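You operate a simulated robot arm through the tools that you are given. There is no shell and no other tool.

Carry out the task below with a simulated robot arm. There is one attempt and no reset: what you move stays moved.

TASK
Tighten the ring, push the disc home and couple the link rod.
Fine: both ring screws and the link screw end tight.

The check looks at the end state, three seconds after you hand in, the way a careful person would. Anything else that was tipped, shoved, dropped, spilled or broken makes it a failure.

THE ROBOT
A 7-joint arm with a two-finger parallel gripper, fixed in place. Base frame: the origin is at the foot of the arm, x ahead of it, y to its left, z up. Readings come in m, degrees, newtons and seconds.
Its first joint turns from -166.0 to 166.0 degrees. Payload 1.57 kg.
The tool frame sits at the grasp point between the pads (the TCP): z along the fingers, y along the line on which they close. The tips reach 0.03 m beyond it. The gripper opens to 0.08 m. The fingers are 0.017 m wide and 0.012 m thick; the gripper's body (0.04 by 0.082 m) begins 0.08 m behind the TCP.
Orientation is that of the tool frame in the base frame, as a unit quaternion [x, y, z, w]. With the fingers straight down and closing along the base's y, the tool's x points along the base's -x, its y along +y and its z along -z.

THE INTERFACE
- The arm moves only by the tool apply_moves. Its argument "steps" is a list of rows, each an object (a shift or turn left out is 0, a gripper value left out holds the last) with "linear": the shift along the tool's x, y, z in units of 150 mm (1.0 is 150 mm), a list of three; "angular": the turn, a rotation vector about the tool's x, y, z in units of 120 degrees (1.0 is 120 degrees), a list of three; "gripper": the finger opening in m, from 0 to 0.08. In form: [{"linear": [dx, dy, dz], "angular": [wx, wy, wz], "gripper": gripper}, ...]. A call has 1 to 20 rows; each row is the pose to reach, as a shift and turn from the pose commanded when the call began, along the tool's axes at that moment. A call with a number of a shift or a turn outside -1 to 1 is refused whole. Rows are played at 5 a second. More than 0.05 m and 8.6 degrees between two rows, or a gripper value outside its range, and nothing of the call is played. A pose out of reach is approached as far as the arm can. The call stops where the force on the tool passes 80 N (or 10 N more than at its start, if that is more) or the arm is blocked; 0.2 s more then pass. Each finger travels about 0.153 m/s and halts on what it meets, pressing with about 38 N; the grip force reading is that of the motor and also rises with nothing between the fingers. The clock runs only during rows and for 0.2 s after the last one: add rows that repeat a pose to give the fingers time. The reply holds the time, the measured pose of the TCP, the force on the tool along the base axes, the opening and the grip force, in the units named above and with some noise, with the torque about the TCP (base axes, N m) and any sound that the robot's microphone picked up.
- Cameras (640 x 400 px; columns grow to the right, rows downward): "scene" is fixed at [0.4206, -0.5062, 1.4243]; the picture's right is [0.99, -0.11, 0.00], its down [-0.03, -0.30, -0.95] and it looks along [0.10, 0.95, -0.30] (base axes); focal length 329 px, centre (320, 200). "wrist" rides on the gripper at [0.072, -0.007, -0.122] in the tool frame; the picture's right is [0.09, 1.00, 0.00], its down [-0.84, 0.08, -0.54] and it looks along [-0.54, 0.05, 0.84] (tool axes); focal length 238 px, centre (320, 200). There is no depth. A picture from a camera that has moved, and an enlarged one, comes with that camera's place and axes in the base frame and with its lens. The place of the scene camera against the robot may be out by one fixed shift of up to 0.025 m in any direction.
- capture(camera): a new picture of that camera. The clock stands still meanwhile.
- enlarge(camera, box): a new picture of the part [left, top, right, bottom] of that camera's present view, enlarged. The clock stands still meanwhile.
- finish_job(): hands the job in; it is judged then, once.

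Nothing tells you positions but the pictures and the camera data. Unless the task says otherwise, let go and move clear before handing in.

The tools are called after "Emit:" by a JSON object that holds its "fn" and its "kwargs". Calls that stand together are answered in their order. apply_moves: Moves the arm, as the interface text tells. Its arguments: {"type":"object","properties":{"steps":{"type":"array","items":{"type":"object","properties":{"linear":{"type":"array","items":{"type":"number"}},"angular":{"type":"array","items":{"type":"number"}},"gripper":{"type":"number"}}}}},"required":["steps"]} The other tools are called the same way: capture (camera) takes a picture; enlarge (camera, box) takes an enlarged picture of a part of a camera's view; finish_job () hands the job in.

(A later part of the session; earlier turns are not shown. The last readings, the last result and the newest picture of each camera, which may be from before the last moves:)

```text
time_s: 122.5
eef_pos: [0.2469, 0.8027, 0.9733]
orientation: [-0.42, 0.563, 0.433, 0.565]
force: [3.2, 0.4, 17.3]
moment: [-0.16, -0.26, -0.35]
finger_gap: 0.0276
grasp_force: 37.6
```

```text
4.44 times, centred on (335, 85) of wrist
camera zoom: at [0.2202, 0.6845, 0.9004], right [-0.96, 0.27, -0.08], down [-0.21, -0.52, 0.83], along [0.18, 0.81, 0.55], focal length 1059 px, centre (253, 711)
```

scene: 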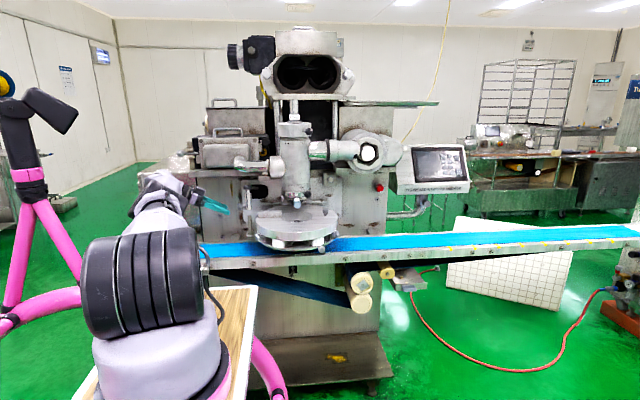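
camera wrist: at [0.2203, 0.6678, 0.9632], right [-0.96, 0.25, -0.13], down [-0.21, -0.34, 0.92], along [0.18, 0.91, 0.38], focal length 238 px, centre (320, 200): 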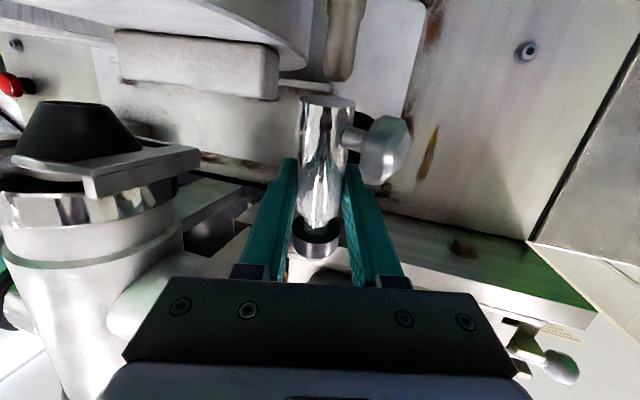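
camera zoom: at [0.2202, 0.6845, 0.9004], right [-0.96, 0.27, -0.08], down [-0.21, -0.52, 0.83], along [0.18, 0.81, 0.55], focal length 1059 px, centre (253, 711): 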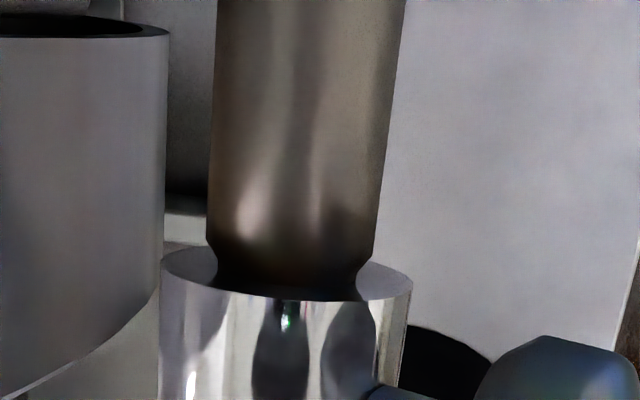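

The tube is firmly seated on the pin step. Releasing with a small opening and backing straight out to look.

Emit:
{"fn": "apply_moves", "kwargs": {"steps": [{"linear": [0.004, 0, 0], "gripper": 0.036}, {"linear": [0.0, 0, 0], "gripper": 0.042}, {"linear": [0, 0, 0], "gripper": 0.042}, {"linear": [0, 0, -0.15], "gripper": 0.042}, {"linear": [0, 0, -0.35], "gripper": 0.042}, {"linear": [0, 0, -0.55], "gripper": 0.05}, {"linear": [0, 0, -0.8], "gripper": 0.05}, {"linear": [0, 0, -0.8], "gripper": 0.05}]}}

Emit:
{"fn": "capture", "kwargs": {"camera": "wrist"}}

Emit:
{"fn": "enlarge", "kwargs": {"camera": "scene", "box": [230, 180, 300, 240]}}

```text
time_s: 124.3
eef_pos: [0.2128, 0.6884, 0.9712]
orientation: [-0.421, 0.564, 0.433, 0.563]
force: [0.6, 0.4, 0.4]
moment: [-0.01, -0.03, -0.01]
finger_gap: 0.0498
grasp_force: 0.0
```

```text
taken
camera wrist: at [0.1864, 0.5696, 0.8988], right [-0.96, 0.27, -0.08], down [-0.21, -0.51, 0.83], along [0.18, 0.81, 0.55], focal length 238 px, centre (320, 200)
```

wrist: 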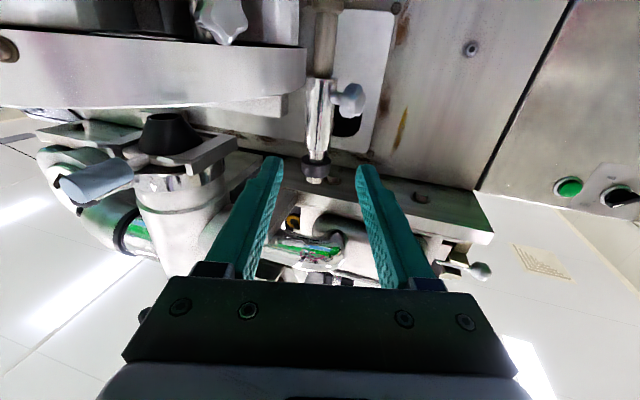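

```text
6.67 times, centred on (265, 210) of scene
camera zoom: at [0.4206, -0.5062, 1.4243], right [0.99, -0.11, 0.0], down [-0.03, -0.3, -0.95], along [0.1, 0.95, -0.3], focal length 2191 px, centre (687, 133)
```

zoom: 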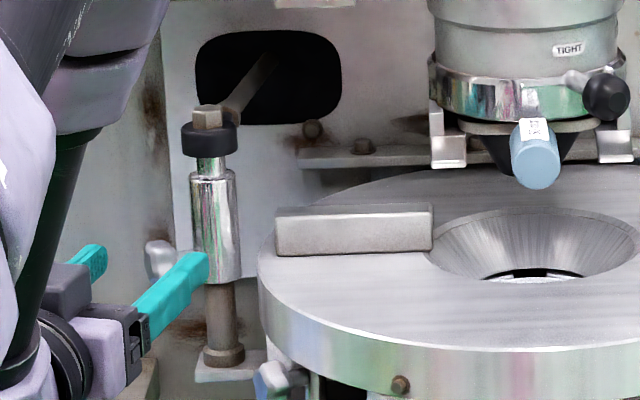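

The link stays seated on the pin after release. Now I'll measure the link screw for the final tightening.

Emit:
{"fn": "enlarge", "kwargs": {"camera": "wrist", "box": [290, 60, 380, 190]}}

Emit:
{"fn": "enlarge", "kwargs": {"camera": "scene", "box": [240, 208, 264, 226]}}

Emit:
{"fn": "enlarge", "kwargs": {"camera": "scene", "box": [240, 190, 276, 240]}}

```text
3.08 times, centred on (335, 125) of wrist
camera zoom: at [0.1864, 0.5696, 0.8988], right [-0.96, 0.27, -0.08], down [-0.21, -0.51, 0.83], along [0.18, 0.81, 0.55], focal length 733 px, centre (274, 431)
```

zoom: 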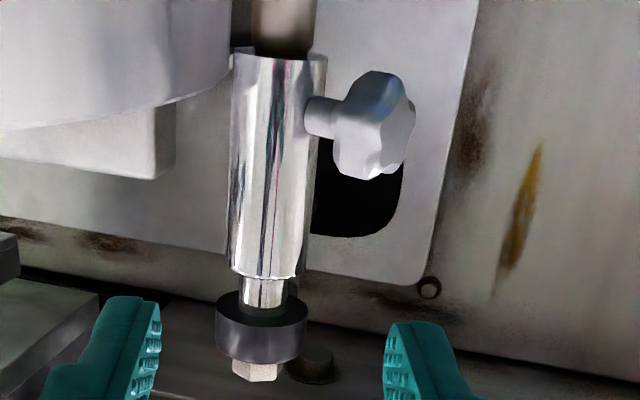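

```text
16.00 times, centred on (252, 217) of scene
camera zoom: at [0.4206, -0.5062, 1.4243], right [0.99, -0.11, 0.0], down [-0.03, -0.3, -0.95], along [0.1, 0.95, -0.3], focal length 5259 px, centre (1408, -72)
```

zoom: 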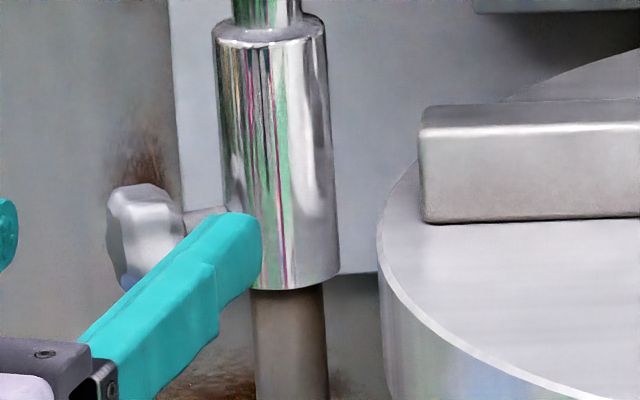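

```text
8.00 times, centred on (258, 215) of scene
camera zoom: at [0.4206, -0.5062, 1.4243], right [0.99, -0.11, 0.0], down [-0.03, -0.3, -0.95], along [0.1, 0.95, -0.3], focal length 2629 px, centre (816, 80)
```

zoom: 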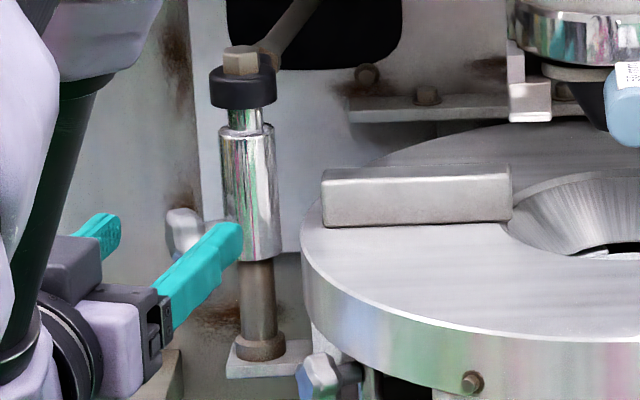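

The knob should be at about (0.217, 0.796, 0.940) with its axis at azimuth ~17°. I'll roll the hand by 90° so I can grip it from the front with the pads above and below, using the same ratchet method as for the ring screws.

Emit:
{"fn": "apply_moves", "kwargs": {"steps": [{"linear": [-0.027, 0.003, -0.03], "angular": [0.002, 0.0357, 0.051]}, {"linear": [-0.055, 0.006, -0.06], "angular": [0.0041, 0.0715, 0.102]}, {"linear": [-0.082, 0.009, -0.09], "angular": [0.0061, 0.1072, 0.1529]}, {"linear": [-0.109, 0.012, -0.12], "angular": [0.0082, 0.1429, 0.2039]}, {"linear": [-0.136, 0.015, -0.15], "angular": [0.0102, 0.1787, 0.2549]}, {"linear": [-0.164, 0.018, -0.17], "angular": [0.0123, 0.2144, 0.3059]}, {"linear": [-0.191, 0.021, -0.18], "angular": [0.0143, 0.2501, 0.3568]}, {"linear": [-0.218, 0.024, -0.19], "angular": [0.0163, 0.2859, 0.4078]}, {"linear": [-0.245, 0.027, -0.195], "angular": [0.0184, 0.3216, 0.4588]}, {"linear": [-0.273, 0.03, -0.2], "angular": [0.0204, 0.3573, 0.5098]}, {"linear": [-0.3, 0.033, -0.202], "angular": [0.0225, 0.3931, 0.5607]}, {"linear": [-0.327, 0.036, -0.202], "angular": [0.0245, 0.4288, 0.6117]}, {"linear": [-0.327, 0.036, -0.202], "angular": [0.0245, 0.4288, 0.6117]}]}}

Emit:
{"fn": "capture", "kwargs": {"camera": "wrist"}}

Emit:
{"fn": "capture", "kwargs": {"camera": "scene"}}

```text
time_s: 127.1
eef_pos: [0.2011, 0.6601, 1.0194]
orientation: [-0.135, 0.881, 0.448, -0.07]
force: [0.6, -0.1, 0.5]
moment: [-0.01, -0.01, -0.02]
finger_gap: 0.0502
grasp_force: 0.1
```

```text
taken
camera wrist: at [0.1645, 0.5391, 1.0861], right [-0.26, 0.53, 0.81], down [0.92, -0.12, 0.38], along [0.3, 0.84, -0.45], focal length 238 px, centre (320, 200)
```

wrist: 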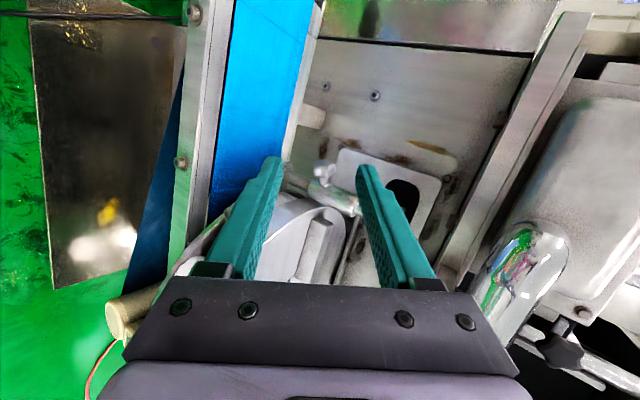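

```text
taken
```

scene: 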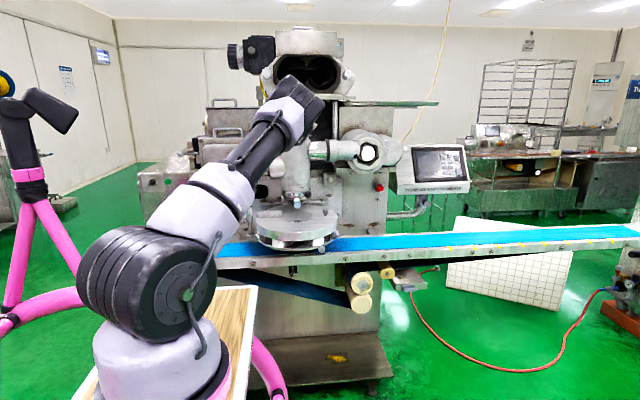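

Emit:
{"fn": "enlarge", "kwargs": {"camera": "wrist", "box": [285, 145, 365, 225]}}

Emit:
{"fn": "enlarge", "kwargs": {"camera": "scene", "box": [236, 200, 266, 230]}}

```text
5.00 times, centred on (325, 185) of wrist
camera zoom: at [0.1645, 0.5391, 1.0861], right [-0.26, 0.53, 0.81], down [0.92, -0.12, 0.38], along [0.3, 0.84, -0.45], focal length 1192 px, centre (295, 275)
```

zoom: 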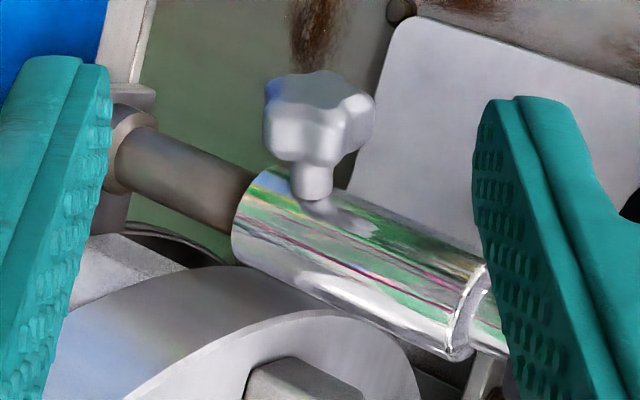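

```text
13.33 times, centred on (251, 215) of scene
camera zoom: at [0.4206, -0.5062, 1.4243], right [0.99, -0.11, 0.0], down [-0.03, -0.3, -0.95], along [0.1, 0.95, -0.3], focal length 4382 px, centre (1240, 0)
```

zoom: 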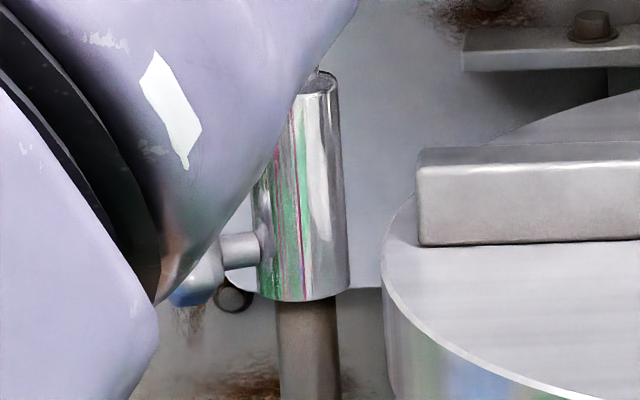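

Emit:
{"fn": "enlarge", "kwargs": {"camera": "wrist", "box": [308, 154, 344, 186]}}

```text
12.50 times, centred on (326, 170) of wrist
camera zoom: at [0.1645, 0.5391, 1.0861], right [-0.26, 0.53, 0.81], down [0.92, -0.12, 0.38], along [0.3, 0.84, -0.45], focal length 2979 px, centre (245, 575)
```

zoom: 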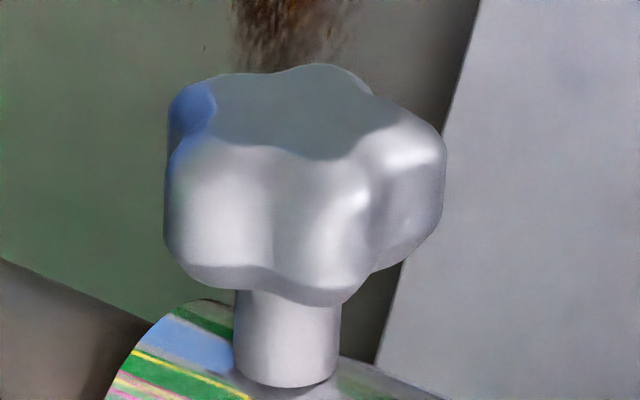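

K refined to (0.2165, 0.7956, 0.9398), and the star is oriented the same as the others originally were, so φ=54° is a positive-grip angle. Moving to the pre-grasp, then in.

Emit:
{"fn": "apply_moves", "kwargs": {"steps": [{"linear": [-0.117, 0.02, 0.118], "gripper": 0.052}, {"linear": [-0.234, 0.041, 0.236], "gripper": 0.052}, {"linear": [-0.35, 0.061, 0.354], "gripper": 0.052}, {"linear": [-0.35, 0.061, 0.354], "gripper": 0.052}]}}

Emit:
{"fn": "capture", "kwargs": {"camera": "wrist"}}

Emit:
{"fn": "enlarge", "kwargs": {"camera": "wrist", "box": [260, 100, 390, 220]}}

```text
time_s: 128.1
eef_pos: [0.2367, 0.7219, 0.995]
orientation: [-0.136, 0.881, 0.449, -0.069]
force: [0.0, 1.0, -0.5]
moment: [0.0, 0.04, -0.01]
finger_gap: 0.0521
grasp_force: 0.0
```

```text
taken
camera wrist: at [0.199, 0.6018, 1.0619], right [-0.26, 0.53, 0.81], down [0.92, -0.12, 0.38], along [0.3, 0.84, -0.45], focal length 238 px, centre (320, 200)
```

wrist: 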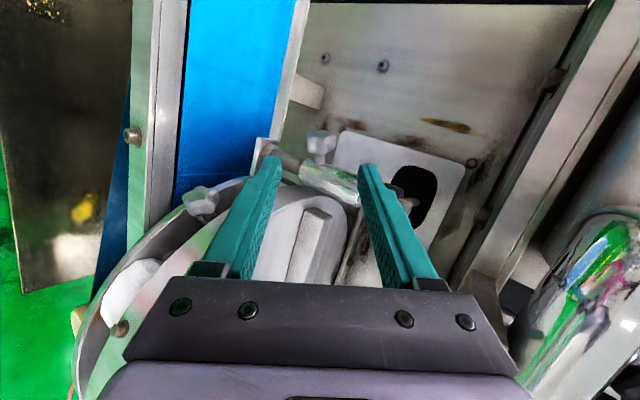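

```text
3.33 times, centred on (325, 160) of wrist
camera zoom: at [0.199, 0.6018, 1.0619], right [-0.26, 0.53, 0.81], down [0.92, -0.12, 0.38], along [0.3, 0.84, -0.45], focal length 794 px, centre (303, 333)
```

zoom: 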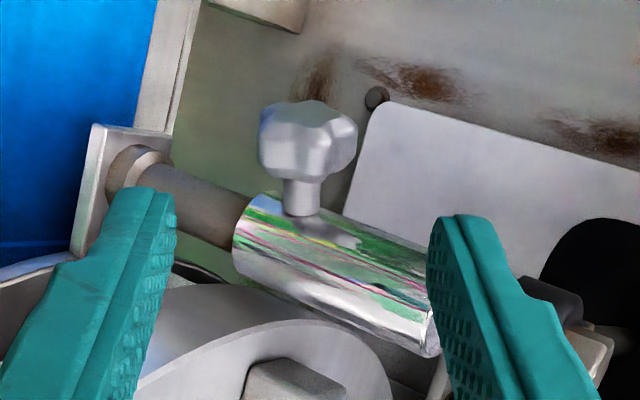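

Emit:
{"fn": "apply_moves", "kwargs": {"steps": [{"linear": [0, 0.001, 0.13], "gripper": 0.052}, {"linear": [0, 0.002, 0.26], "gripper": 0.052}, {"linear": [0, 0.002, 0.4], "gripper": 0.052}, {"linear": [0, 0.002, 0.531], "gripper": 0.052}, {"linear": [0, 0.002, 0.531], "gripper": 0.052}]}}

Emit:
{"fn": "enlarge", "kwargs": {"camera": "wrist", "box": [250, 110, 390, 210]}}

Emit:
{"fn": "enlarge", "kwargs": {"camera": "scene", "box": [200, 170, 300, 250]}}

```text
time_s: 129.3
eef_pos: [0.2172, 0.7836, 0.9482]
orientation: [-0.135, 0.881, 0.448, -0.069]
force: [0.1, 0.5, -0.3]
moment: [0.03, -0.02, -0.01]
finger_gap: 0.0519
grasp_force: 0.1
```

```text
4.00 times, centred on (320, 160) of wrist
camera zoom: at [0.1804, 0.6635, 1.0152], right [-0.26, 0.53, 0.81], down [0.92, -0.12, 0.38], along [0.3, 0.84, -0.45], focal length 953 px, centre (320, 360)
```

zoom: 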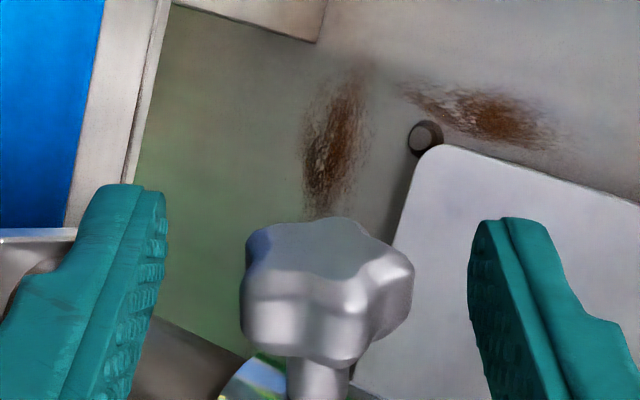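

```text
5.00 times, centred on (250, 210) of scene
camera zoom: at [0.4206, -0.5062, 1.4243], right [0.99, -0.11, 0.0], down [-0.03, -0.3, -0.95], along [0.1, 0.95, -0.3], focal length 1643 px, centre (670, 150)
```

zoom: 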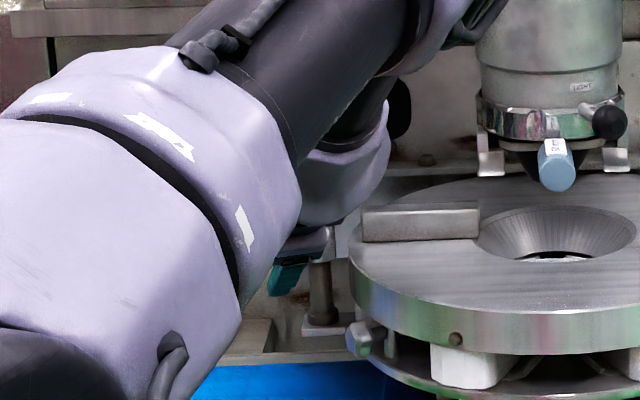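

The knob is centred between the pads. Closing, then turning a first 20°.

Emit:
{"fn": "apply_moves", "kwargs": {"steps": [{"gripper": 0.016}, {"gripper": 0.016}, {"gripper": 0.016}, {"linear": [0, -0.0067, 0.0002], "angular": [-0.0333, 0, 0]}, {"linear": [0, -0.0135, 0.0009], "angular": [-0.0667, 0, 0]}, {"linear": [0, -0.0201, 0.0021], "angular": [-0.1, 0, 0]}, {"linear": [0, -0.0267, 0.0037], "angular": [-0.1333, 0, 0]}, {"linear": [0, -0.0331, 0.0058], "angular": [-0.1667, 0, 0]}]}}

Emit:
{"fn": "enlarge", "kwargs": {"camera": "wrist", "box": [250, 110, 390, 210]}}

Emit:
{"fn": "capture", "kwargs": {"camera": "scene"}}

```text
time_s: 131.1
eef_pos: [0.2177, 0.78, 0.945]
orientation: [-0.122, 0.789, 0.596, -0.092]
force: [2.1, 0.9, 3.8]
moment: [0.14, -0.15, 0.17]
finger_gap: 0.0264
grasp_force: 37.3
```

```text
4.00 times, centred on (320, 160) of wrist
camera zoom: at [0.186, 0.6454, 0.9716], right [-0.17, 0.23, 0.96], down [0.95, -0.23, 0.22], along [0.27, 0.95, -0.18], focal length 953 px, centre (320, 360)
```

zoom: 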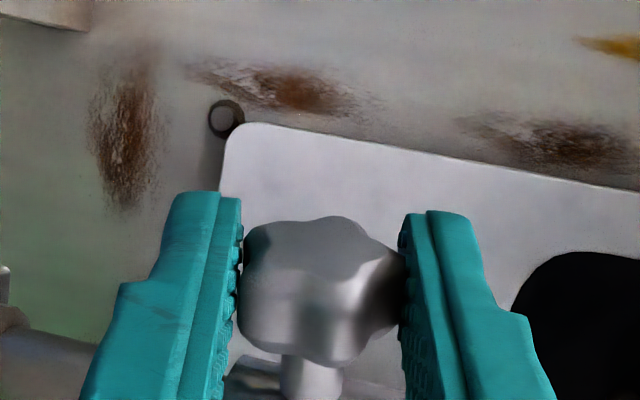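

```text
taken
```

scene: 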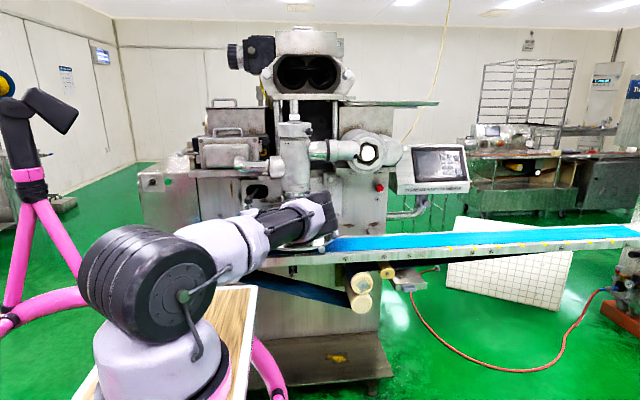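

Emit:
{"fn": "enlarge", "kwargs": {"camera": "scene", "box": [220, 150, 400, 290]}}

Emit:
{"fn": "capture", "kwargs": {"camera": "wrist"}}

```text
2.86 times, centred on (310, 220) of scene
camera zoom: at [0.4206, -0.5062, 1.4243], right [0.99, -0.11, 0.0], down [-0.03, -0.3, -0.95], along [0.1, 0.95, -0.3], focal length 939 px, centre (349, 143)
```

zoom: 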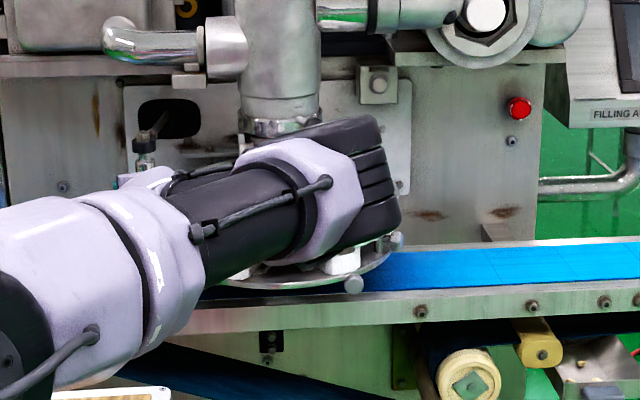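

```text
taken
camera wrist: at [0.186, 0.6454, 0.9716], right [-0.17, 0.23, 0.96], down [0.95, -0.23, 0.22], along [0.27, 0.95, -0.18], focal length 238 px, centre (320, 200)
```

wrist: 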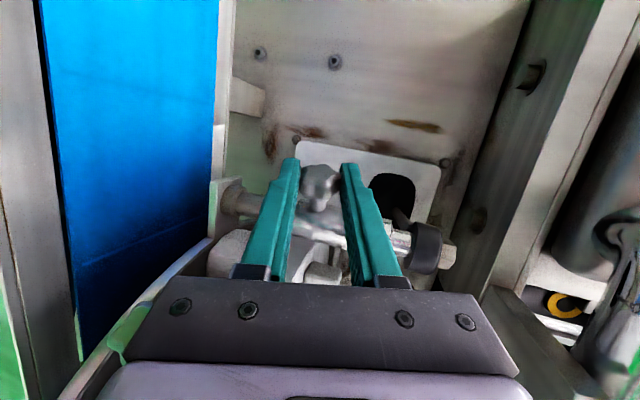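

The turn works with low force, but the arm's elbow dropped a lot during it, so I'll keep strokes between φ≈38° and 74°. Opening and swinging back 36° first, checking clearance from the pipe.

Emit:
{"fn": "apply_moves", "kwargs": {"steps": [{"gripper": 0.052}, {"gripper": 0.052}, {"linear": [0, 0.0121, 0.0008], "angular": [0.06, 0, 0], "gripper": 0.052}, {"linear": [0, 0.0241, 0.003], "angular": [0.12, 0, 0], "gripper": 0.052}, {"linear": [0, 0.0356, 0.0068], "angular": [0.18, 0, 0], "gripper": 0.052}, {"linear": [0, 0.0466, 0.012], "angular": [0.24, 0, 0], "gripper": 0.052}, {"linear": [0, 0.0568, 0.0185], "angular": [0.3, 0, 0], "gripper": 0.052}, {"linear": [0, 0.0568, 0.0185], "angular": [0.3, 0, 0], "gripper": 0.052}]}}

Emit:
{"fn": "capture", "kwargs": {"camera": "scene"}}

Emit:
{"fn": "enlarge", "kwargs": {"camera": "wrist", "box": [250, 110, 390, 210]}}

```text
time_s: 132.9
eef_pos: [0.2165, 0.7859, 0.9523]
orientation: [-0.143, 0.935, 0.321, -0.05]
force: [-1.4, 0.3, -0.1]
moment: [0.02, -0.01, 0.02]
finger_gap: 0.052
grasp_force: 0.1
```

```text
taken
```

scene: 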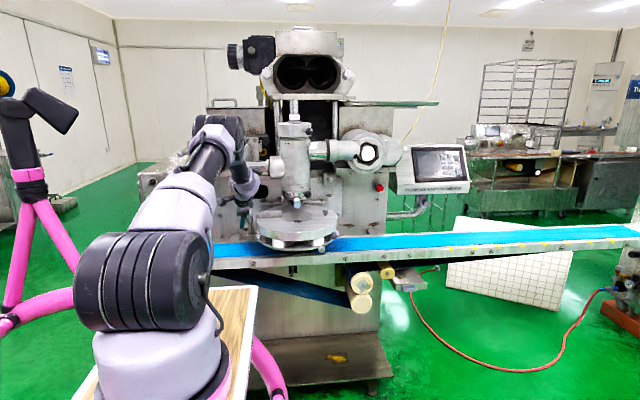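

```text
4.00 times, centred on (320, 160) of wrist
camera zoom: at [0.1724, 0.6871, 1.0453], right [-0.32, 0.72, 0.61], down [0.88, -0.01, 0.47], along [0.35, 0.69, -0.63], focal length 953 px, centre (320, 360)
```

zoom: 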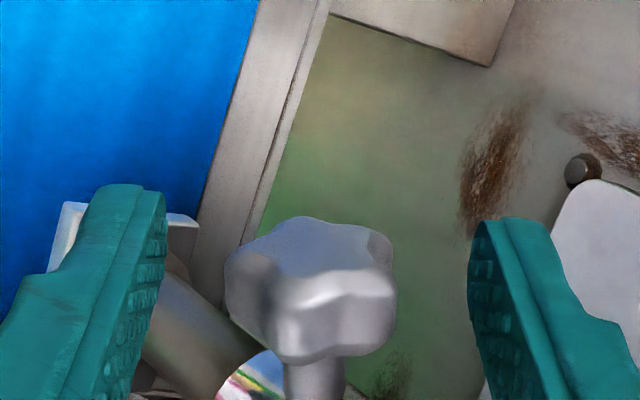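

Clear. Now the grip and 36° stroke (38°→74°).

Emit:
{"fn": "apply_moves", "kwargs": {"steps": [{"gripper": 0.016}, {"gripper": 0.016}, {"gripper": 0.016}, {"linear": [0, -0.0067, 0.0002], "angular": [-0.0333, 0, 0]}, {"linear": [0, -0.0135, 0.0009], "angular": [-0.0667, 0, 0]}, {"linear": [0, -0.0201, 0.0021], "angular": [-0.1, 0, 0]}, {"linear": [0, -0.0267, 0.0037], "angular": [-0.1333, 0, 0]}, {"linear": [0, -0.0331, 0.0058], "angular": [-0.1667, 0, 0]}, {"linear": [0, -0.0393, 0.0084], "angular": [-0.2, 0, 0]}, {"linear": [0, -0.0454, 0.0113], "angular": [-0.2333, 0, 0]}, {"linear": [0, -0.0512, 0.0147], "angular": [-0.2667, 0, 0]}, {"linear": [0, -0.0568, 0.0185], "angular": [-0.3, 0, 0]}]}}

Emit:
{"fn": "enlarge", "kwargs": {"camera": "wrist", "box": [250, 110, 390, 210]}}

Emit:
{"fn": "capture", "kwargs": {"camera": "scene"}}

```text
time_s: 135.5
eef_pos: [0.2182, 0.7817, 0.9435]
orientation: [-0.121, 0.789, 0.596, -0.092]
force: [5.7, 0.3, 8.3]
moment: [0.21, -0.21, 0.35]
finger_gap: 0.0265
grasp_force: 36.9
```

```text
4.00 times, centred on (320, 160) of wrist
camera zoom: at [0.1859, 0.645, 0.9717], right [-0.17, 0.23, 0.96], down [0.95, -0.23, 0.22], along [0.27, 0.95, -0.18], focal length 953 px, centre (320, 360)
```

zoom: 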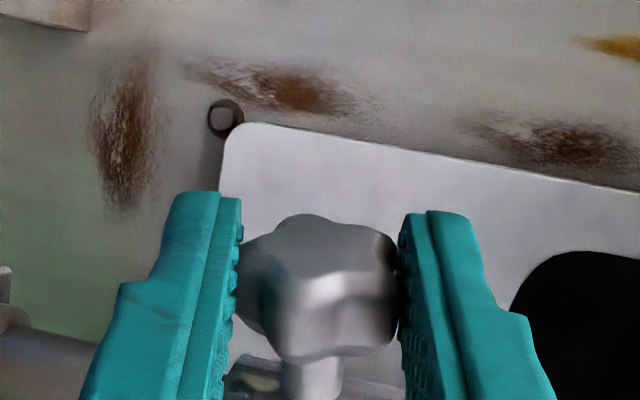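

```text
taken
```

scene: 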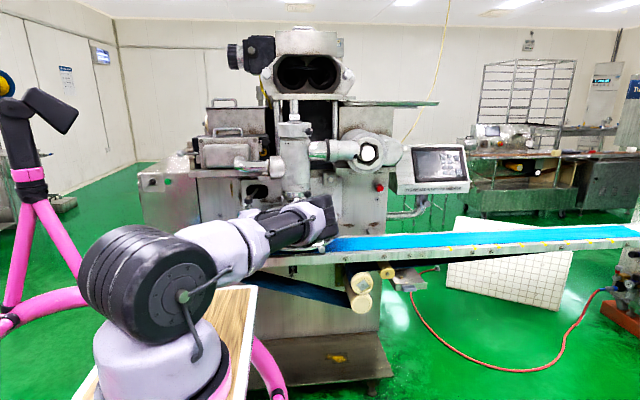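

Working well: about 56° so far. Running full ratchet cycles.

Emit:
{"fn": "apply_moves", "kwargs": {"steps": [{"gripper": 0.052}, {"gripper": 0.052}, {"linear": [0, 0.0121, 0.0008], "angular": [0.06, 0, 0], "gripper": 0.052}, {"linear": [0, 0.0241, 0.003], "angular": [0.12, 0, 0], "gripper": 0.052}, {"linear": [0, 0.0356, 0.0068], "angular": [0.18, 0, 0], "gripper": 0.052}, {"linear": [0, 0.0466, 0.012], "angular": [0.24, 0, 0], "gripper": 0.052}, {"linear": [0, 0.0568, 0.0185], "angular": [0.3, 0, 0], "gripper": 0.052}, {"linear": [0, 0.0568, 0.0185], "angular": [0.3, 0, 0], "gripper": 0.052}, {"linear": [0, 0.0568, 0.0185], "angular": [0.3, 0, 0], "gripper": 0.016}, {"linear": [0, 0.0568, 0.0185], "angular": [0.3, 0, 0], "gripper": 0.016}, {"linear": [0, 0.0568, 0.0185], "angular": [0.3, 0, 0], "gripper": 0.016}, {"linear": [0, 0.0512, 0.0147], "angular": [0.2667, 0, 0], "gripper": 0.016}, {"linear": [0, 0.0454, 0.0113], "angular": [0.2333, 0, 0], "gripper": 0.016}, {"linear": [0, 0.0393, 0.0084], "angular": [0.2, 0, 0], "gripper": 0.016}, {"linear": [0, 0.0331, 0.0058], "angular": [0.1667, 0, 0], "gripper": 0.016}, {"linear": [0, 0.0267, 0.0037], "angular": [0.1333, 0, 0], "gripper": 0.016}, {"linear": [0, 0.0201, 0.0021], "angular": [0.1, 0, 0], "gripper": 0.016}, {"linear": [0, 0.0135, 0.0009], "angular": [0.0667, 0, 0], "gripper": 0.016}, {"linear": [0, 0.0067, 0.0002], "angular": [0.0333, 0, 0], "gripper": 0.016}, {"linear": [0, 0, 0], "angular": [0, 0, 0], "gripper": 0.016}]}}

Emit:
{"fn": "enlarge", "kwargs": {"camera": "wrist", "box": [250, 110, 390, 210]}}

```text
time_s: 139.7
eef_pos: [0.2191, 0.7806, 0.9445]
orientation: [-0.121, 0.789, 0.596, -0.091]
force: [7.0, 1.0, 3.7]
moment: [0.16, -0.22, 0.16]
finger_gap: 0.0261
grasp_force: 37.4
```

```text
4.00 times, centred on (320, 160) of wrist
camera zoom: at [0.1859, 0.6452, 0.9718], right [-0.17, 0.23, 0.96], down [0.95, -0.23, 0.22], along [0.27, 0.95, -0.18], focal length 953 px, centre (320, 360)
```

zoom: 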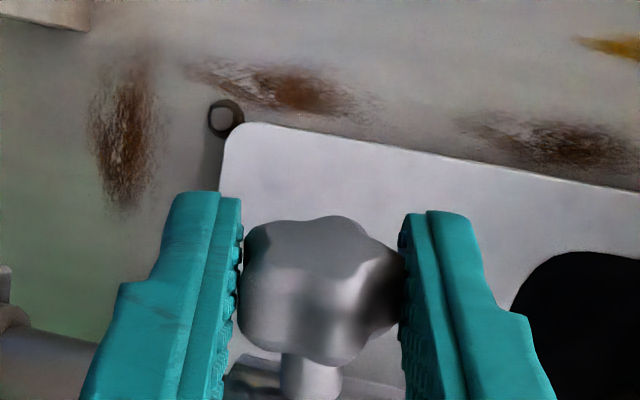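

About 92° so far. Next cycles.

Emit:
{"fn": "apply_moves", "kwargs": {"steps": [{"gripper": 0.052}, {"gripper": 0.052}, {"linear": [0, 0.0121, 0.0008], "angular": [0.06, 0, 0], "gripper": 0.052}, {"linear": [0, 0.0241, 0.003], "angular": [0.12, 0, 0], "gripper": 0.052}, {"linear": [0, 0.0356, 0.0068], "angular": [0.18, 0, 0], "gripper": 0.052}, {"linear": [0, 0.0466, 0.012], "angular": [0.24, 0, 0], "gripper": 0.052}, {"linear": [0, 0.0568, 0.0185], "angular": [0.3, 0, 0], "gripper": 0.052}, {"linear": [0, 0.0568, 0.0185], "angular": [0.3, 0, 0], "gripper": 0.052}, {"linear": [0, 0.0568, 0.0185], "angular": [0.3, 0, 0], "gripper": 0.016}, {"linear": [0, 0.0568, 0.0185], "angular": [0.3, 0, 0], "gripper": 0.016}, {"linear": [0, 0.0568, 0.0185], "angular": [0.3, 0, 0], "gripper": 0.016}, {"linear": [0, 0.0512, 0.0147], "angular": [0.2667, 0, 0], "gripper": 0.016}, {"linear": [0, 0.0454, 0.0113], "angular": [0.2333, 0, 0], "gripper": 0.016}, {"linear": [0, 0.0393, 0.0084], "angular": [0.2, 0, 0], "gripper": 0.016}, {"linear": [0, 0.0331, 0.0058], "angular": [0.1667, 0, 0], "gripper": 0.016}, {"linear": [0, 0.0267, 0.0037], "angular": [0.1333, 0, 0], "gripper": 0.016}, {"linear": [0, 0.0201, 0.0021], "angular": [0.1, 0, 0], "gripper": 0.016}, {"linear": [0, 0.0135, 0.0009], "angular": [0.0667, 0, 0], "gripper": 0.016}, {"linear": [0, 0.0067, 0.0002], "angular": [0.0333, 0, 0], "gripper": 0.016}, {"linear": [0, 0, 0], "angular": [0, 0, 0], "gripper": 0.016}]}}

Emit:
{"fn": "enlarge", "kwargs": {"camera": "wrist", "box": [250, 110, 390, 210]}}

```text
time_s: 143.9
eef_pos: [0.2174, 0.78, 0.9446]
orientation: [-0.121, 0.789, 0.596, -0.092]
force: [4.8, -0.2, 8.2]
moment: [0.23, -0.15, 0.18]
finger_gap: 0.0262
grasp_force: 37.6
```

```text
4.00 times, centred on (320, 160) of wrist
camera zoom: at [0.1861, 0.6443, 0.9719], right [-0.17, 0.23, 0.96], down [0.95, -0.23, 0.22], along [0.27, 0.95, -0.18], focal length 953 px, centre (320, 360)
```

zoom: 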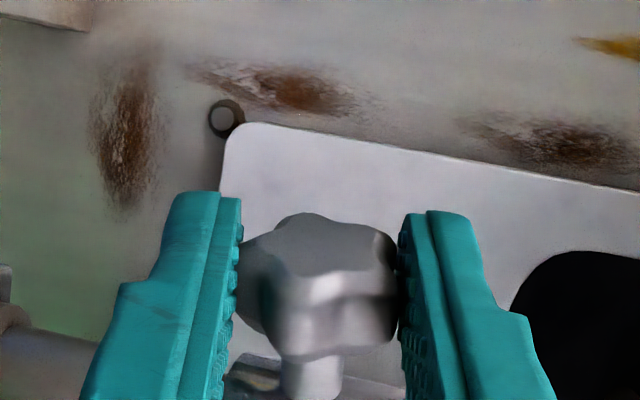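

About 128° now and still turning freely. Two more cycles.

Emit:
{"fn": "apply_moves", "kwargs": {"steps": [{"gripper": 0.052}, {"gripper": 0.052}, {"linear": [0, 0.0121, 0.0008], "angular": [0.06, 0, 0], "gripper": 0.052}, {"linear": [0, 0.0241, 0.003], "angular": [0.12, 0, 0], "gripper": 0.052}, {"linear": [0, 0.0356, 0.0068], "angular": [0.18, 0, 0], "gripper": 0.052}, {"linear": [0, 0.0466, 0.012], "angular": [0.24, 0, 0], "gripper": 0.052}, {"linear": [0, 0.0568, 0.0185], "angular": [0.3, 0, 0], "gripper": 0.052}, {"linear": [0, 0.0568, 0.0185], "angular": [0.3, 0, 0], "gripper": 0.052}, {"linear": [0, 0.0568, 0.0185], "angular": [0.3, 0, 0], "gripper": 0.016}, {"linear": [0, 0.0568, 0.0185], "angular": [0.3, 0, 0], "gripper": 0.016}, {"linear": [0, 0.0568, 0.0185], "angular": [0.3, 0, 0], "gripper": 0.016}, {"linear": [0, 0.0512, 0.0147], "angular": [0.2667, 0, 0], "gripper": 0.016}, {"linear": [0, 0.0454, 0.0113], "angular": [0.2333, 0, 0], "gripper": 0.016}, {"linear": [0, 0.0393, 0.0084], "angular": [0.2, 0, 0], "gripper": 0.016}, {"linear": [0, 0.0331, 0.0058], "angular": [0.1667, 0, 0], "gripper": 0.016}, {"linear": [0, 0.0267, 0.0037], "angular": [0.1333, 0, 0], "gripper": 0.016}, {"linear": [0, 0.0201, 0.0021], "angular": [0.1, 0, 0], "gripper": 0.016}, {"linear": [0, 0.0135, 0.0009], "angular": [0.0667, 0, 0], "gripper": 0.016}, {"linear": [0, 0.0067, 0.0002], "angular": [0.0333, 0, 0], "gripper": 0.016}, {"linear": [0, 0, 0], "angular": [0, 0, 0], "gripper": 0.016}]}}

Emit:
{"fn": "enlarge", "kwargs": {"camera": "wrist", "box": [250, 110, 390, 210]}}

```text
time_s: 148.1
eef_pos: [0.2195, 0.782, 0.9456]
orientation: [-0.121, 0.788, 0.596, -0.092]
force: [6.7, -0.1, 7.2]
moment: [0.17, -0.23, 0.28]
finger_gap: 0.0264
grasp_force: 36.9
```

```text
4.00 times, centred on (320, 160) of wrist
camera zoom: at [0.1859, 0.6447, 0.9718], right [-0.17, 0.23, 0.96], down [0.95, -0.23, 0.22], along [0.27, 0.95, -0.18], focal length 953 px, centre (320, 360)
```

zoom: 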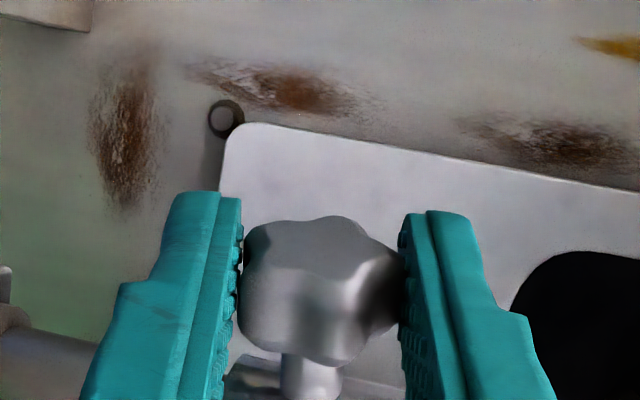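

About 164° now. On this next stroke I expect the stop, so I'll turn only 24° and read the torque and pad width.

Emit:
{"fn": "apply_moves", "kwargs": {"steps": [{"gripper": 0.052}, {"gripper": 0.052}, {"linear": [0, 0.0121, 0.0008], "angular": [0.06, 0, 0], "gripper": 0.052}, {"linear": [0, 0.0241, 0.003], "angular": [0.12, 0, 0], "gripper": 0.052}, {"linear": [0, 0.0356, 0.0068], "angular": [0.18, 0, 0], "gripper": 0.052}, {"linear": [0, 0.0466, 0.012], "angular": [0.24, 0, 0], "gripper": 0.052}, {"linear": [0, 0.0568, 0.0185], "angular": [0.3, 0, 0], "gripper": 0.052}, {"linear": [0, 0.0568, 0.0185], "angular": [0.3, 0, 0], "gripper": 0.052}, {"linear": [0, 0.0568, 0.0185], "angular": [0.3, 0, 0], "gripper": 0.016}, {"linear": [0, 0.0568, 0.0185], "angular": [0.3, 0, 0], "gripper": 0.016}, {"linear": [0, 0.0568, 0.0185], "angular": [0.3, 0, 0], "gripper": 0.016}, {"linear": [0, 0.0512, 0.0147], "angular": [0.2667, 0, 0], "gripper": 0.016}, {"linear": [0, 0.0454, 0.0113], "angular": [0.2333, 0, 0], "gripper": 0.016}, {"linear": [0, 0.0393, 0.0084], "angular": [0.2, 0, 0], "gripper": 0.016}, {"linear": [0, 0.0331, 0.0058], "angular": [0.1667, 0, 0], "gripper": 0.016}, {"linear": [0, 0.0267, 0.0037], "angular": [0.1333, 0, 0], "gripper": 0.016}, {"linear": [0, 0.0201, 0.0021], "angular": [0.1, 0, 0], "gripper": 0.016}]}}

Emit:
{"fn": "enlarge", "kwargs": {"camera": "wrist", "box": [250, 110, 390, 210]}}

```text
time_s: 151.7
eef_pos: [0.2175, 0.7822, 0.9464]
orientation: [-0.13, 0.847, 0.51, -0.079]
force: [2.6, 10.9, 6.1]
moment: [-0.12, -0.41, 0.19]
finger_gap: 0.0272
grasp_force: 38.3
```

```text
4.00 times, centred on (320, 160) of wrist
camera zoom: at [0.183, 0.6543, 0.9986], right [-0.23, 0.42, 0.88], down [0.93, -0.17, 0.32], along [0.28, 0.89, -0.35], focal length 953 px, centre (320, 360)
```

zoom: 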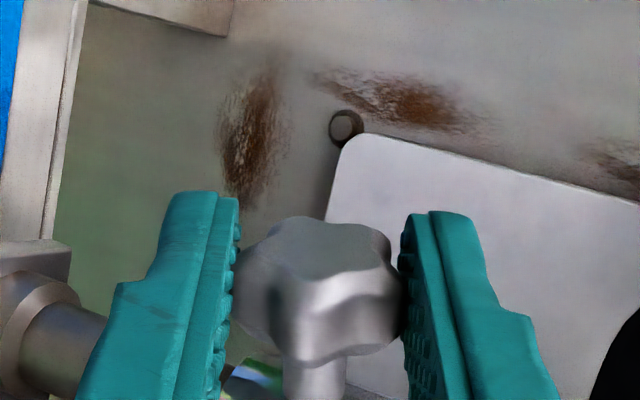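

The pad width has grown to 27.2 mm with about 0.4 N·m resisting, so the link screw has reached its stop. I'll press 4° more to be sure, like the others.

Emit:
{"fn": "apply_moves", "kwargs": {"steps": [{"linear": [0, -0.0034, 0.0001], "angular": [-0.0167, 0, 0]}, {"linear": [0, -0.0067, 0.0002], "angular": [-0.0333, 0, 0]}, {"linear": [0, -0.0067, 0.0002], "angular": [-0.0333, 0, 0]}]}}

Emit:
{"fn": "enlarge", "kwargs": {"camera": "wrist", "box": [250, 110, 390, 210]}}

```text
time_s: 152.5
eef_pos: [0.2174, 0.7813, 0.9474]
orientation: [-0.127, 0.829, 0.538, -0.083]
force: [2.7, 10.2, 8.0]
moment: [-0.04, -0.43, 0.35]
finger_gap: 0.0272
grasp_force: 37.6
```

```text
4.00 times, centred on (320, 160) of wrist
camera zoom: at [0.184, 0.6504, 0.9899], right [-0.21, 0.36, 0.91], down [0.94, -0.19, 0.29], along [0.28, 0.91, -0.3], focal length 953 px, centre (320, 360)
```

zoom: 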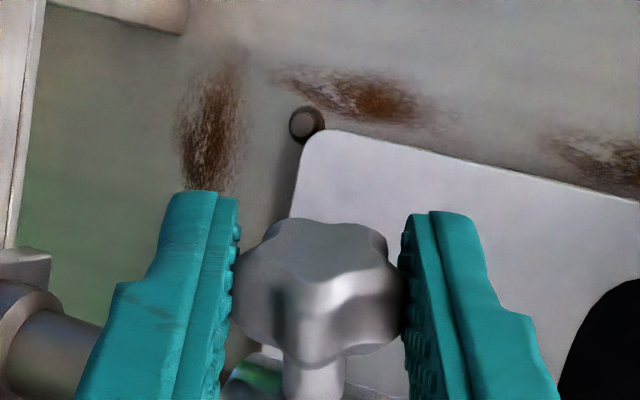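

The link screw is tight at its stop. Releasing and backing straight out.

Emit:
{"fn": "apply_moves", "kwargs": {"steps": [{"gripper": 0.045}, {"gripper": 0.054}, {"gripper": 0.054}, {"linear": [0, 0, -0.15], "gripper": 0.054}, {"linear": [0, 0, -0.35], "gripper": 0.054}, {"linear": [0, 0, -0.55], "gripper": 0.054}, {"linear": [0, 0, -0.75], "gripper": 0.054}, {"linear": [0, 0, -0.75], "gripper": 0.054}]}}

Emit:
{"fn": "capture", "kwargs": {"camera": "scene"}}

Emit:
{"fn": "capture", "kwargs": {"camera": "wrist"}}

Emit:
{"fn": "enlarge", "kwargs": {"camera": "wrist", "box": [290, 130, 370, 200]}}

```text
time_s: 154.3
eef_pos: [0.2483, 0.6828, 0.9925]
orientation: [-0.127, 0.829, 0.539, -0.083]
force: [0.4, -0.3, 0.2]
moment: [0.0, 0.01, -0.03]
finger_gap: 0.0543
grasp_force: 0.0
```

```text
taken
```

scene: 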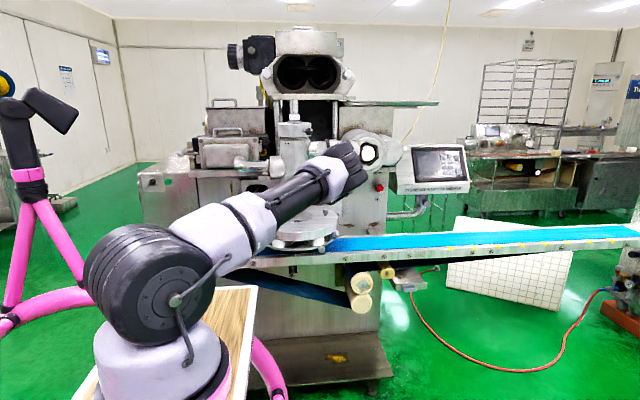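

```text
taken
camera wrist: at [0.2147, 0.5527, 1.0367], right [-0.21, 0.36, 0.91], down [0.94, -0.19, 0.29], along [0.28, 0.91, -0.3], focal length 238 px, centre (320, 200)
```

wrist: 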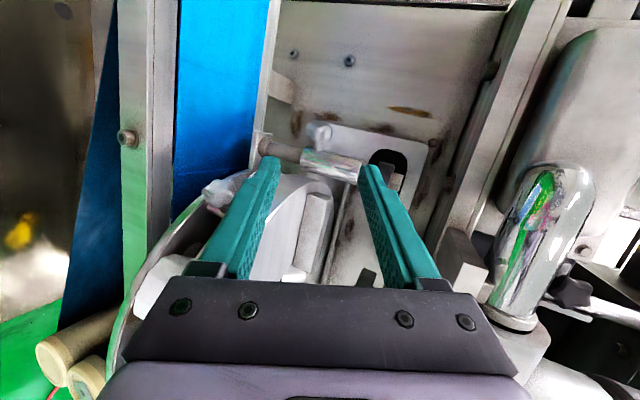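

```text
5.71 times, centred on (330, 165) of wrist
camera zoom: at [0.2147, 0.5527, 1.0367], right [-0.21, 0.36, 0.91], down [0.94, -0.19, 0.29], along [0.28, 0.91, -0.3], focal length 1362 px, centre (263, 400)
```

zoom: 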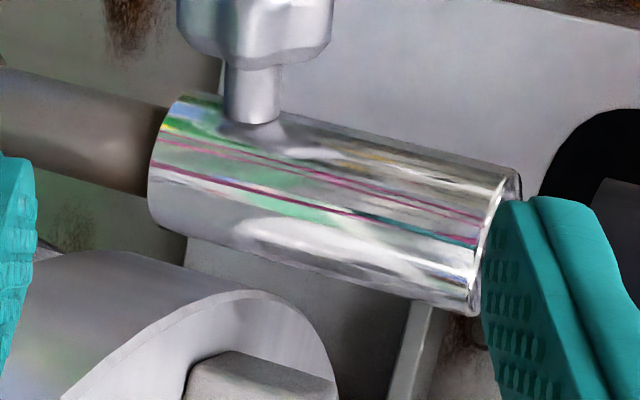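

Everything looks in place. I'll retract to a clear pose and take a full inspection.

Emit:
{"fn": "apply_moves", "kwargs": {"steps": [{"linear": [0.05, 0.033, -0.108], "angular": [0.0, 0, 0]}, {"linear": [0.1, 0.066, -0.216], "angular": [0.06, 0, 0]}, {"linear": [0.15, 0.1, -0.324], "angular": [0.12, 0, 0]}, {"linear": [0.2, 0.133, -0.432], "angular": [0.18, 0, 0]}, {"linear": [0.25, 0.166, -0.54], "angular": [0.24, 0, 0]}, {"linear": [0.3, 0.2, -0.65], "angular": [0.3, 0, 0]}, {"linear": [0.35, 0.233, -0.76], "angular": [0.36, 0, 0]}, {"linear": [0.4, 0.266, -0.87], "angular": [0.42, 0, 0]}, {"linear": [0.452, 0.299, -0.973], "angular": [0.48, 0, 0]}, {"linear": [0.452, 0.299, -0.973], "angular": [0.54, 0, 0]}, {"linear": [0.452, 0.299, -0.973], "angular": [0.54, 0, 0]}]}}

Emit:
{"fn": "capture", "kwargs": {"camera": "scene"}}

Emit:
{"fn": "capture", "kwargs": {"camera": "wrist"}}

```text
time_s: 156.7
eef_pos: [0.2183, 0.5525, 1.0926]
orientation: [-0.152, 0.988, 0.009, -0.001]
force: [-0.5, 0.0, 0.7]
moment: [0.0, 0.02, 0.01]
finger_gap: 0.0542
grasp_force: 0.0
```

```text
taken
```

scene: 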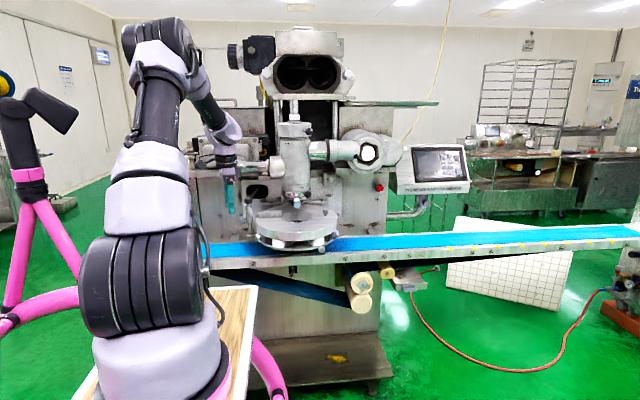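

```text
taken
camera wrist: at [0.1527, 0.521, 1.2149], right [-0.39, 0.92, 0.02], down [0.78, 0.31, 0.54], along [0.5, 0.23, -0.84], focal length 238 px, centre (320, 200)
```

wrist: 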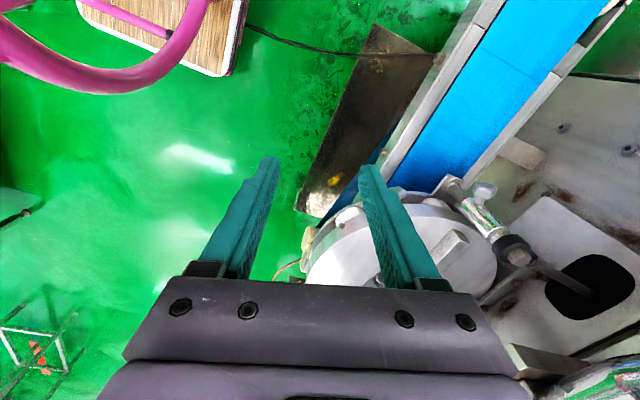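

Emit:
{"fn": "enlarge", "kwargs": {"camera": "scene", "box": [225, 165, 355, 260]}}

Emit:
{"fn": "enlarge", "kwargs": {"camera": "scene", "box": [238, 185, 278, 245]}}

Emit:
{"fn": "enlarge", "kwargs": {"camera": "wrist", "box": [420, 160, 560, 280]}}

Emit:
{"fn": "enlarge", "kwargs": {"camera": "scene", "box": [250, 225, 345, 260]}}

```text
4.21 times, centred on (290, 212) of scene
camera zoom: at [0.4206, -0.5062, 1.4243], right [0.99, -0.11, 0.0], down [-0.03, -0.3, -0.95], along [0.1, 0.95, -0.3], focal length 1384 px, centre (446, 147)
```

zoom: 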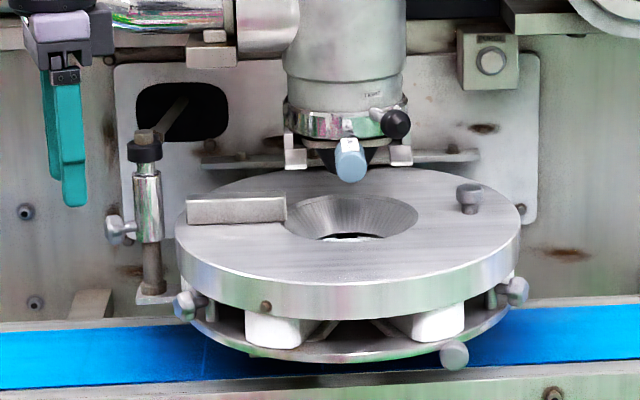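

```text
6.67 times, centred on (258, 215) of scene
camera zoom: at [0.4206, -0.5062, 1.4243], right [0.99, -0.11, 0.0], down [-0.03, -0.3, -0.95], along [0.1, 0.95, -0.3], focal length 2191 px, centre (733, 100)
```

zoom: 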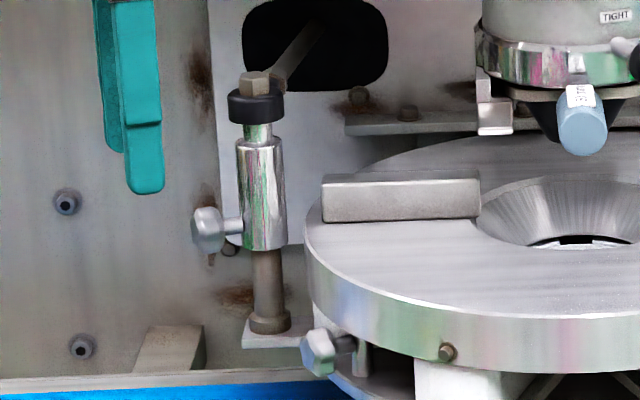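

```text
3.33 times, centred on (490, 220) of wrist
camera zoom: at [0.1527, 0.521, 1.2149], right [-0.39, 0.92, 0.02], down [0.78, 0.31, 0.54], along [0.5, 0.23, -0.84], focal length 794 px, centre (-247, 133)
```

zoom: 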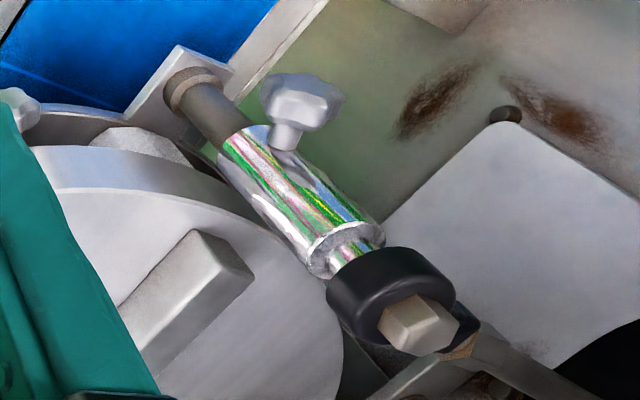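

```text
6.74 times, centred on (298, 242) of scene
camera zoom: at [0.4206, -0.5062, 1.4243], right [0.99, -0.11, 0.0], down [-0.03, -0.3, -0.95], along [0.1, 0.95, -0.3], focal length 2214 px, centre (472, -86)
```

zoom: 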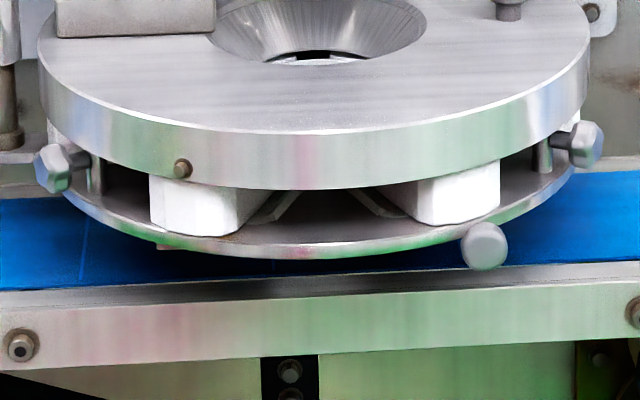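

Emit:
{"fn": "enlarge", "kwargs": {"camera": "scene", "box": [272, 108, 332, 210]}}

Emit:
{"fn": "enlarge", "kwargs": {"camera": "scene", "box": [280, 180, 320, 210]}}

Emit:
{"fn": "enlarge", "kwargs": {"camera": "scene", "box": [332, 226, 352, 244]}}

Emit:
{"fn": "enlarge", "kwargs": {"camera": "scene", "box": [260, 228, 280, 246]}}

```text
3.92 times, centred on (302, 159) of scene
camera zoom: at [0.4206, -0.5062, 1.4243], right [0.99, -0.11, 0.0], down [-0.03, -0.3, -0.95], along [0.1, 0.95, -0.3], focal length 1289 px, centre (391, 361)
```

zoom: 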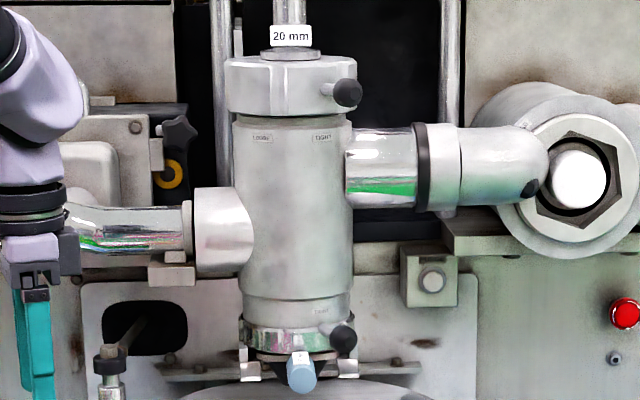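

```text
13.33 times, centred on (300, 195) of scene
camera zoom: at [0.4206, -0.5062, 1.4243], right [0.99, -0.11, 0.0], down [-0.03, -0.3, -0.95], along [0.1, 0.95, -0.3], focal length 4382 px, centre (587, 267)
```

zoom: 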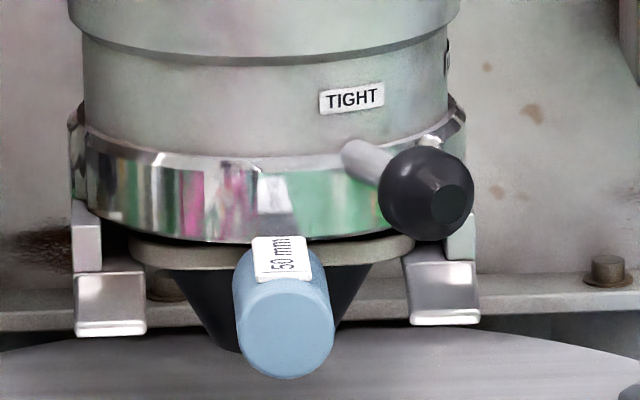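

```text
16.00 times, centred on (342, 235) of scene
camera zoom: at [0.4206, -0.5062, 1.4243], right [0.99, -0.11, 0.0], down [-0.03, -0.3, -0.95], along [0.1, 0.95, -0.3], focal length 5259 px, centre (-32, -360)
```

zoom: 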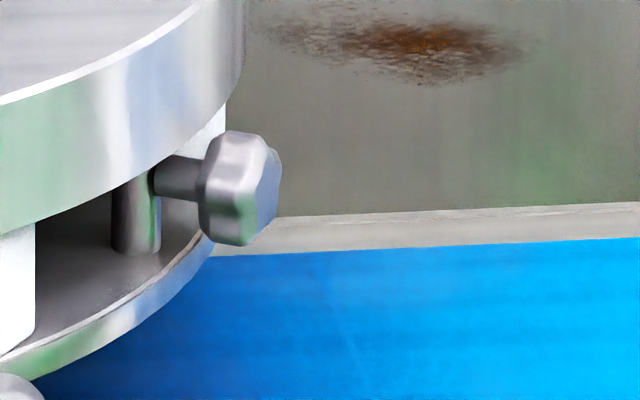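

```text
16.00 times, centred on (270, 237) of scene
camera zoom: at [0.4206, -0.5062, 1.4243], right [0.99, -0.11, 0.0], down [-0.03, -0.3, -0.95], along [0.1, 0.95, -0.3], focal length 5259 px, centre (1120, -392)
```

zoom: 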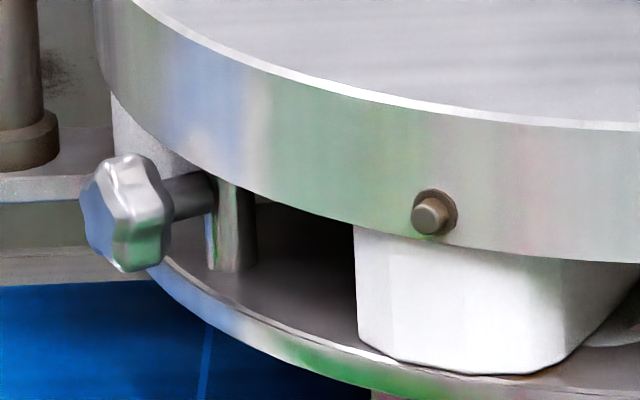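

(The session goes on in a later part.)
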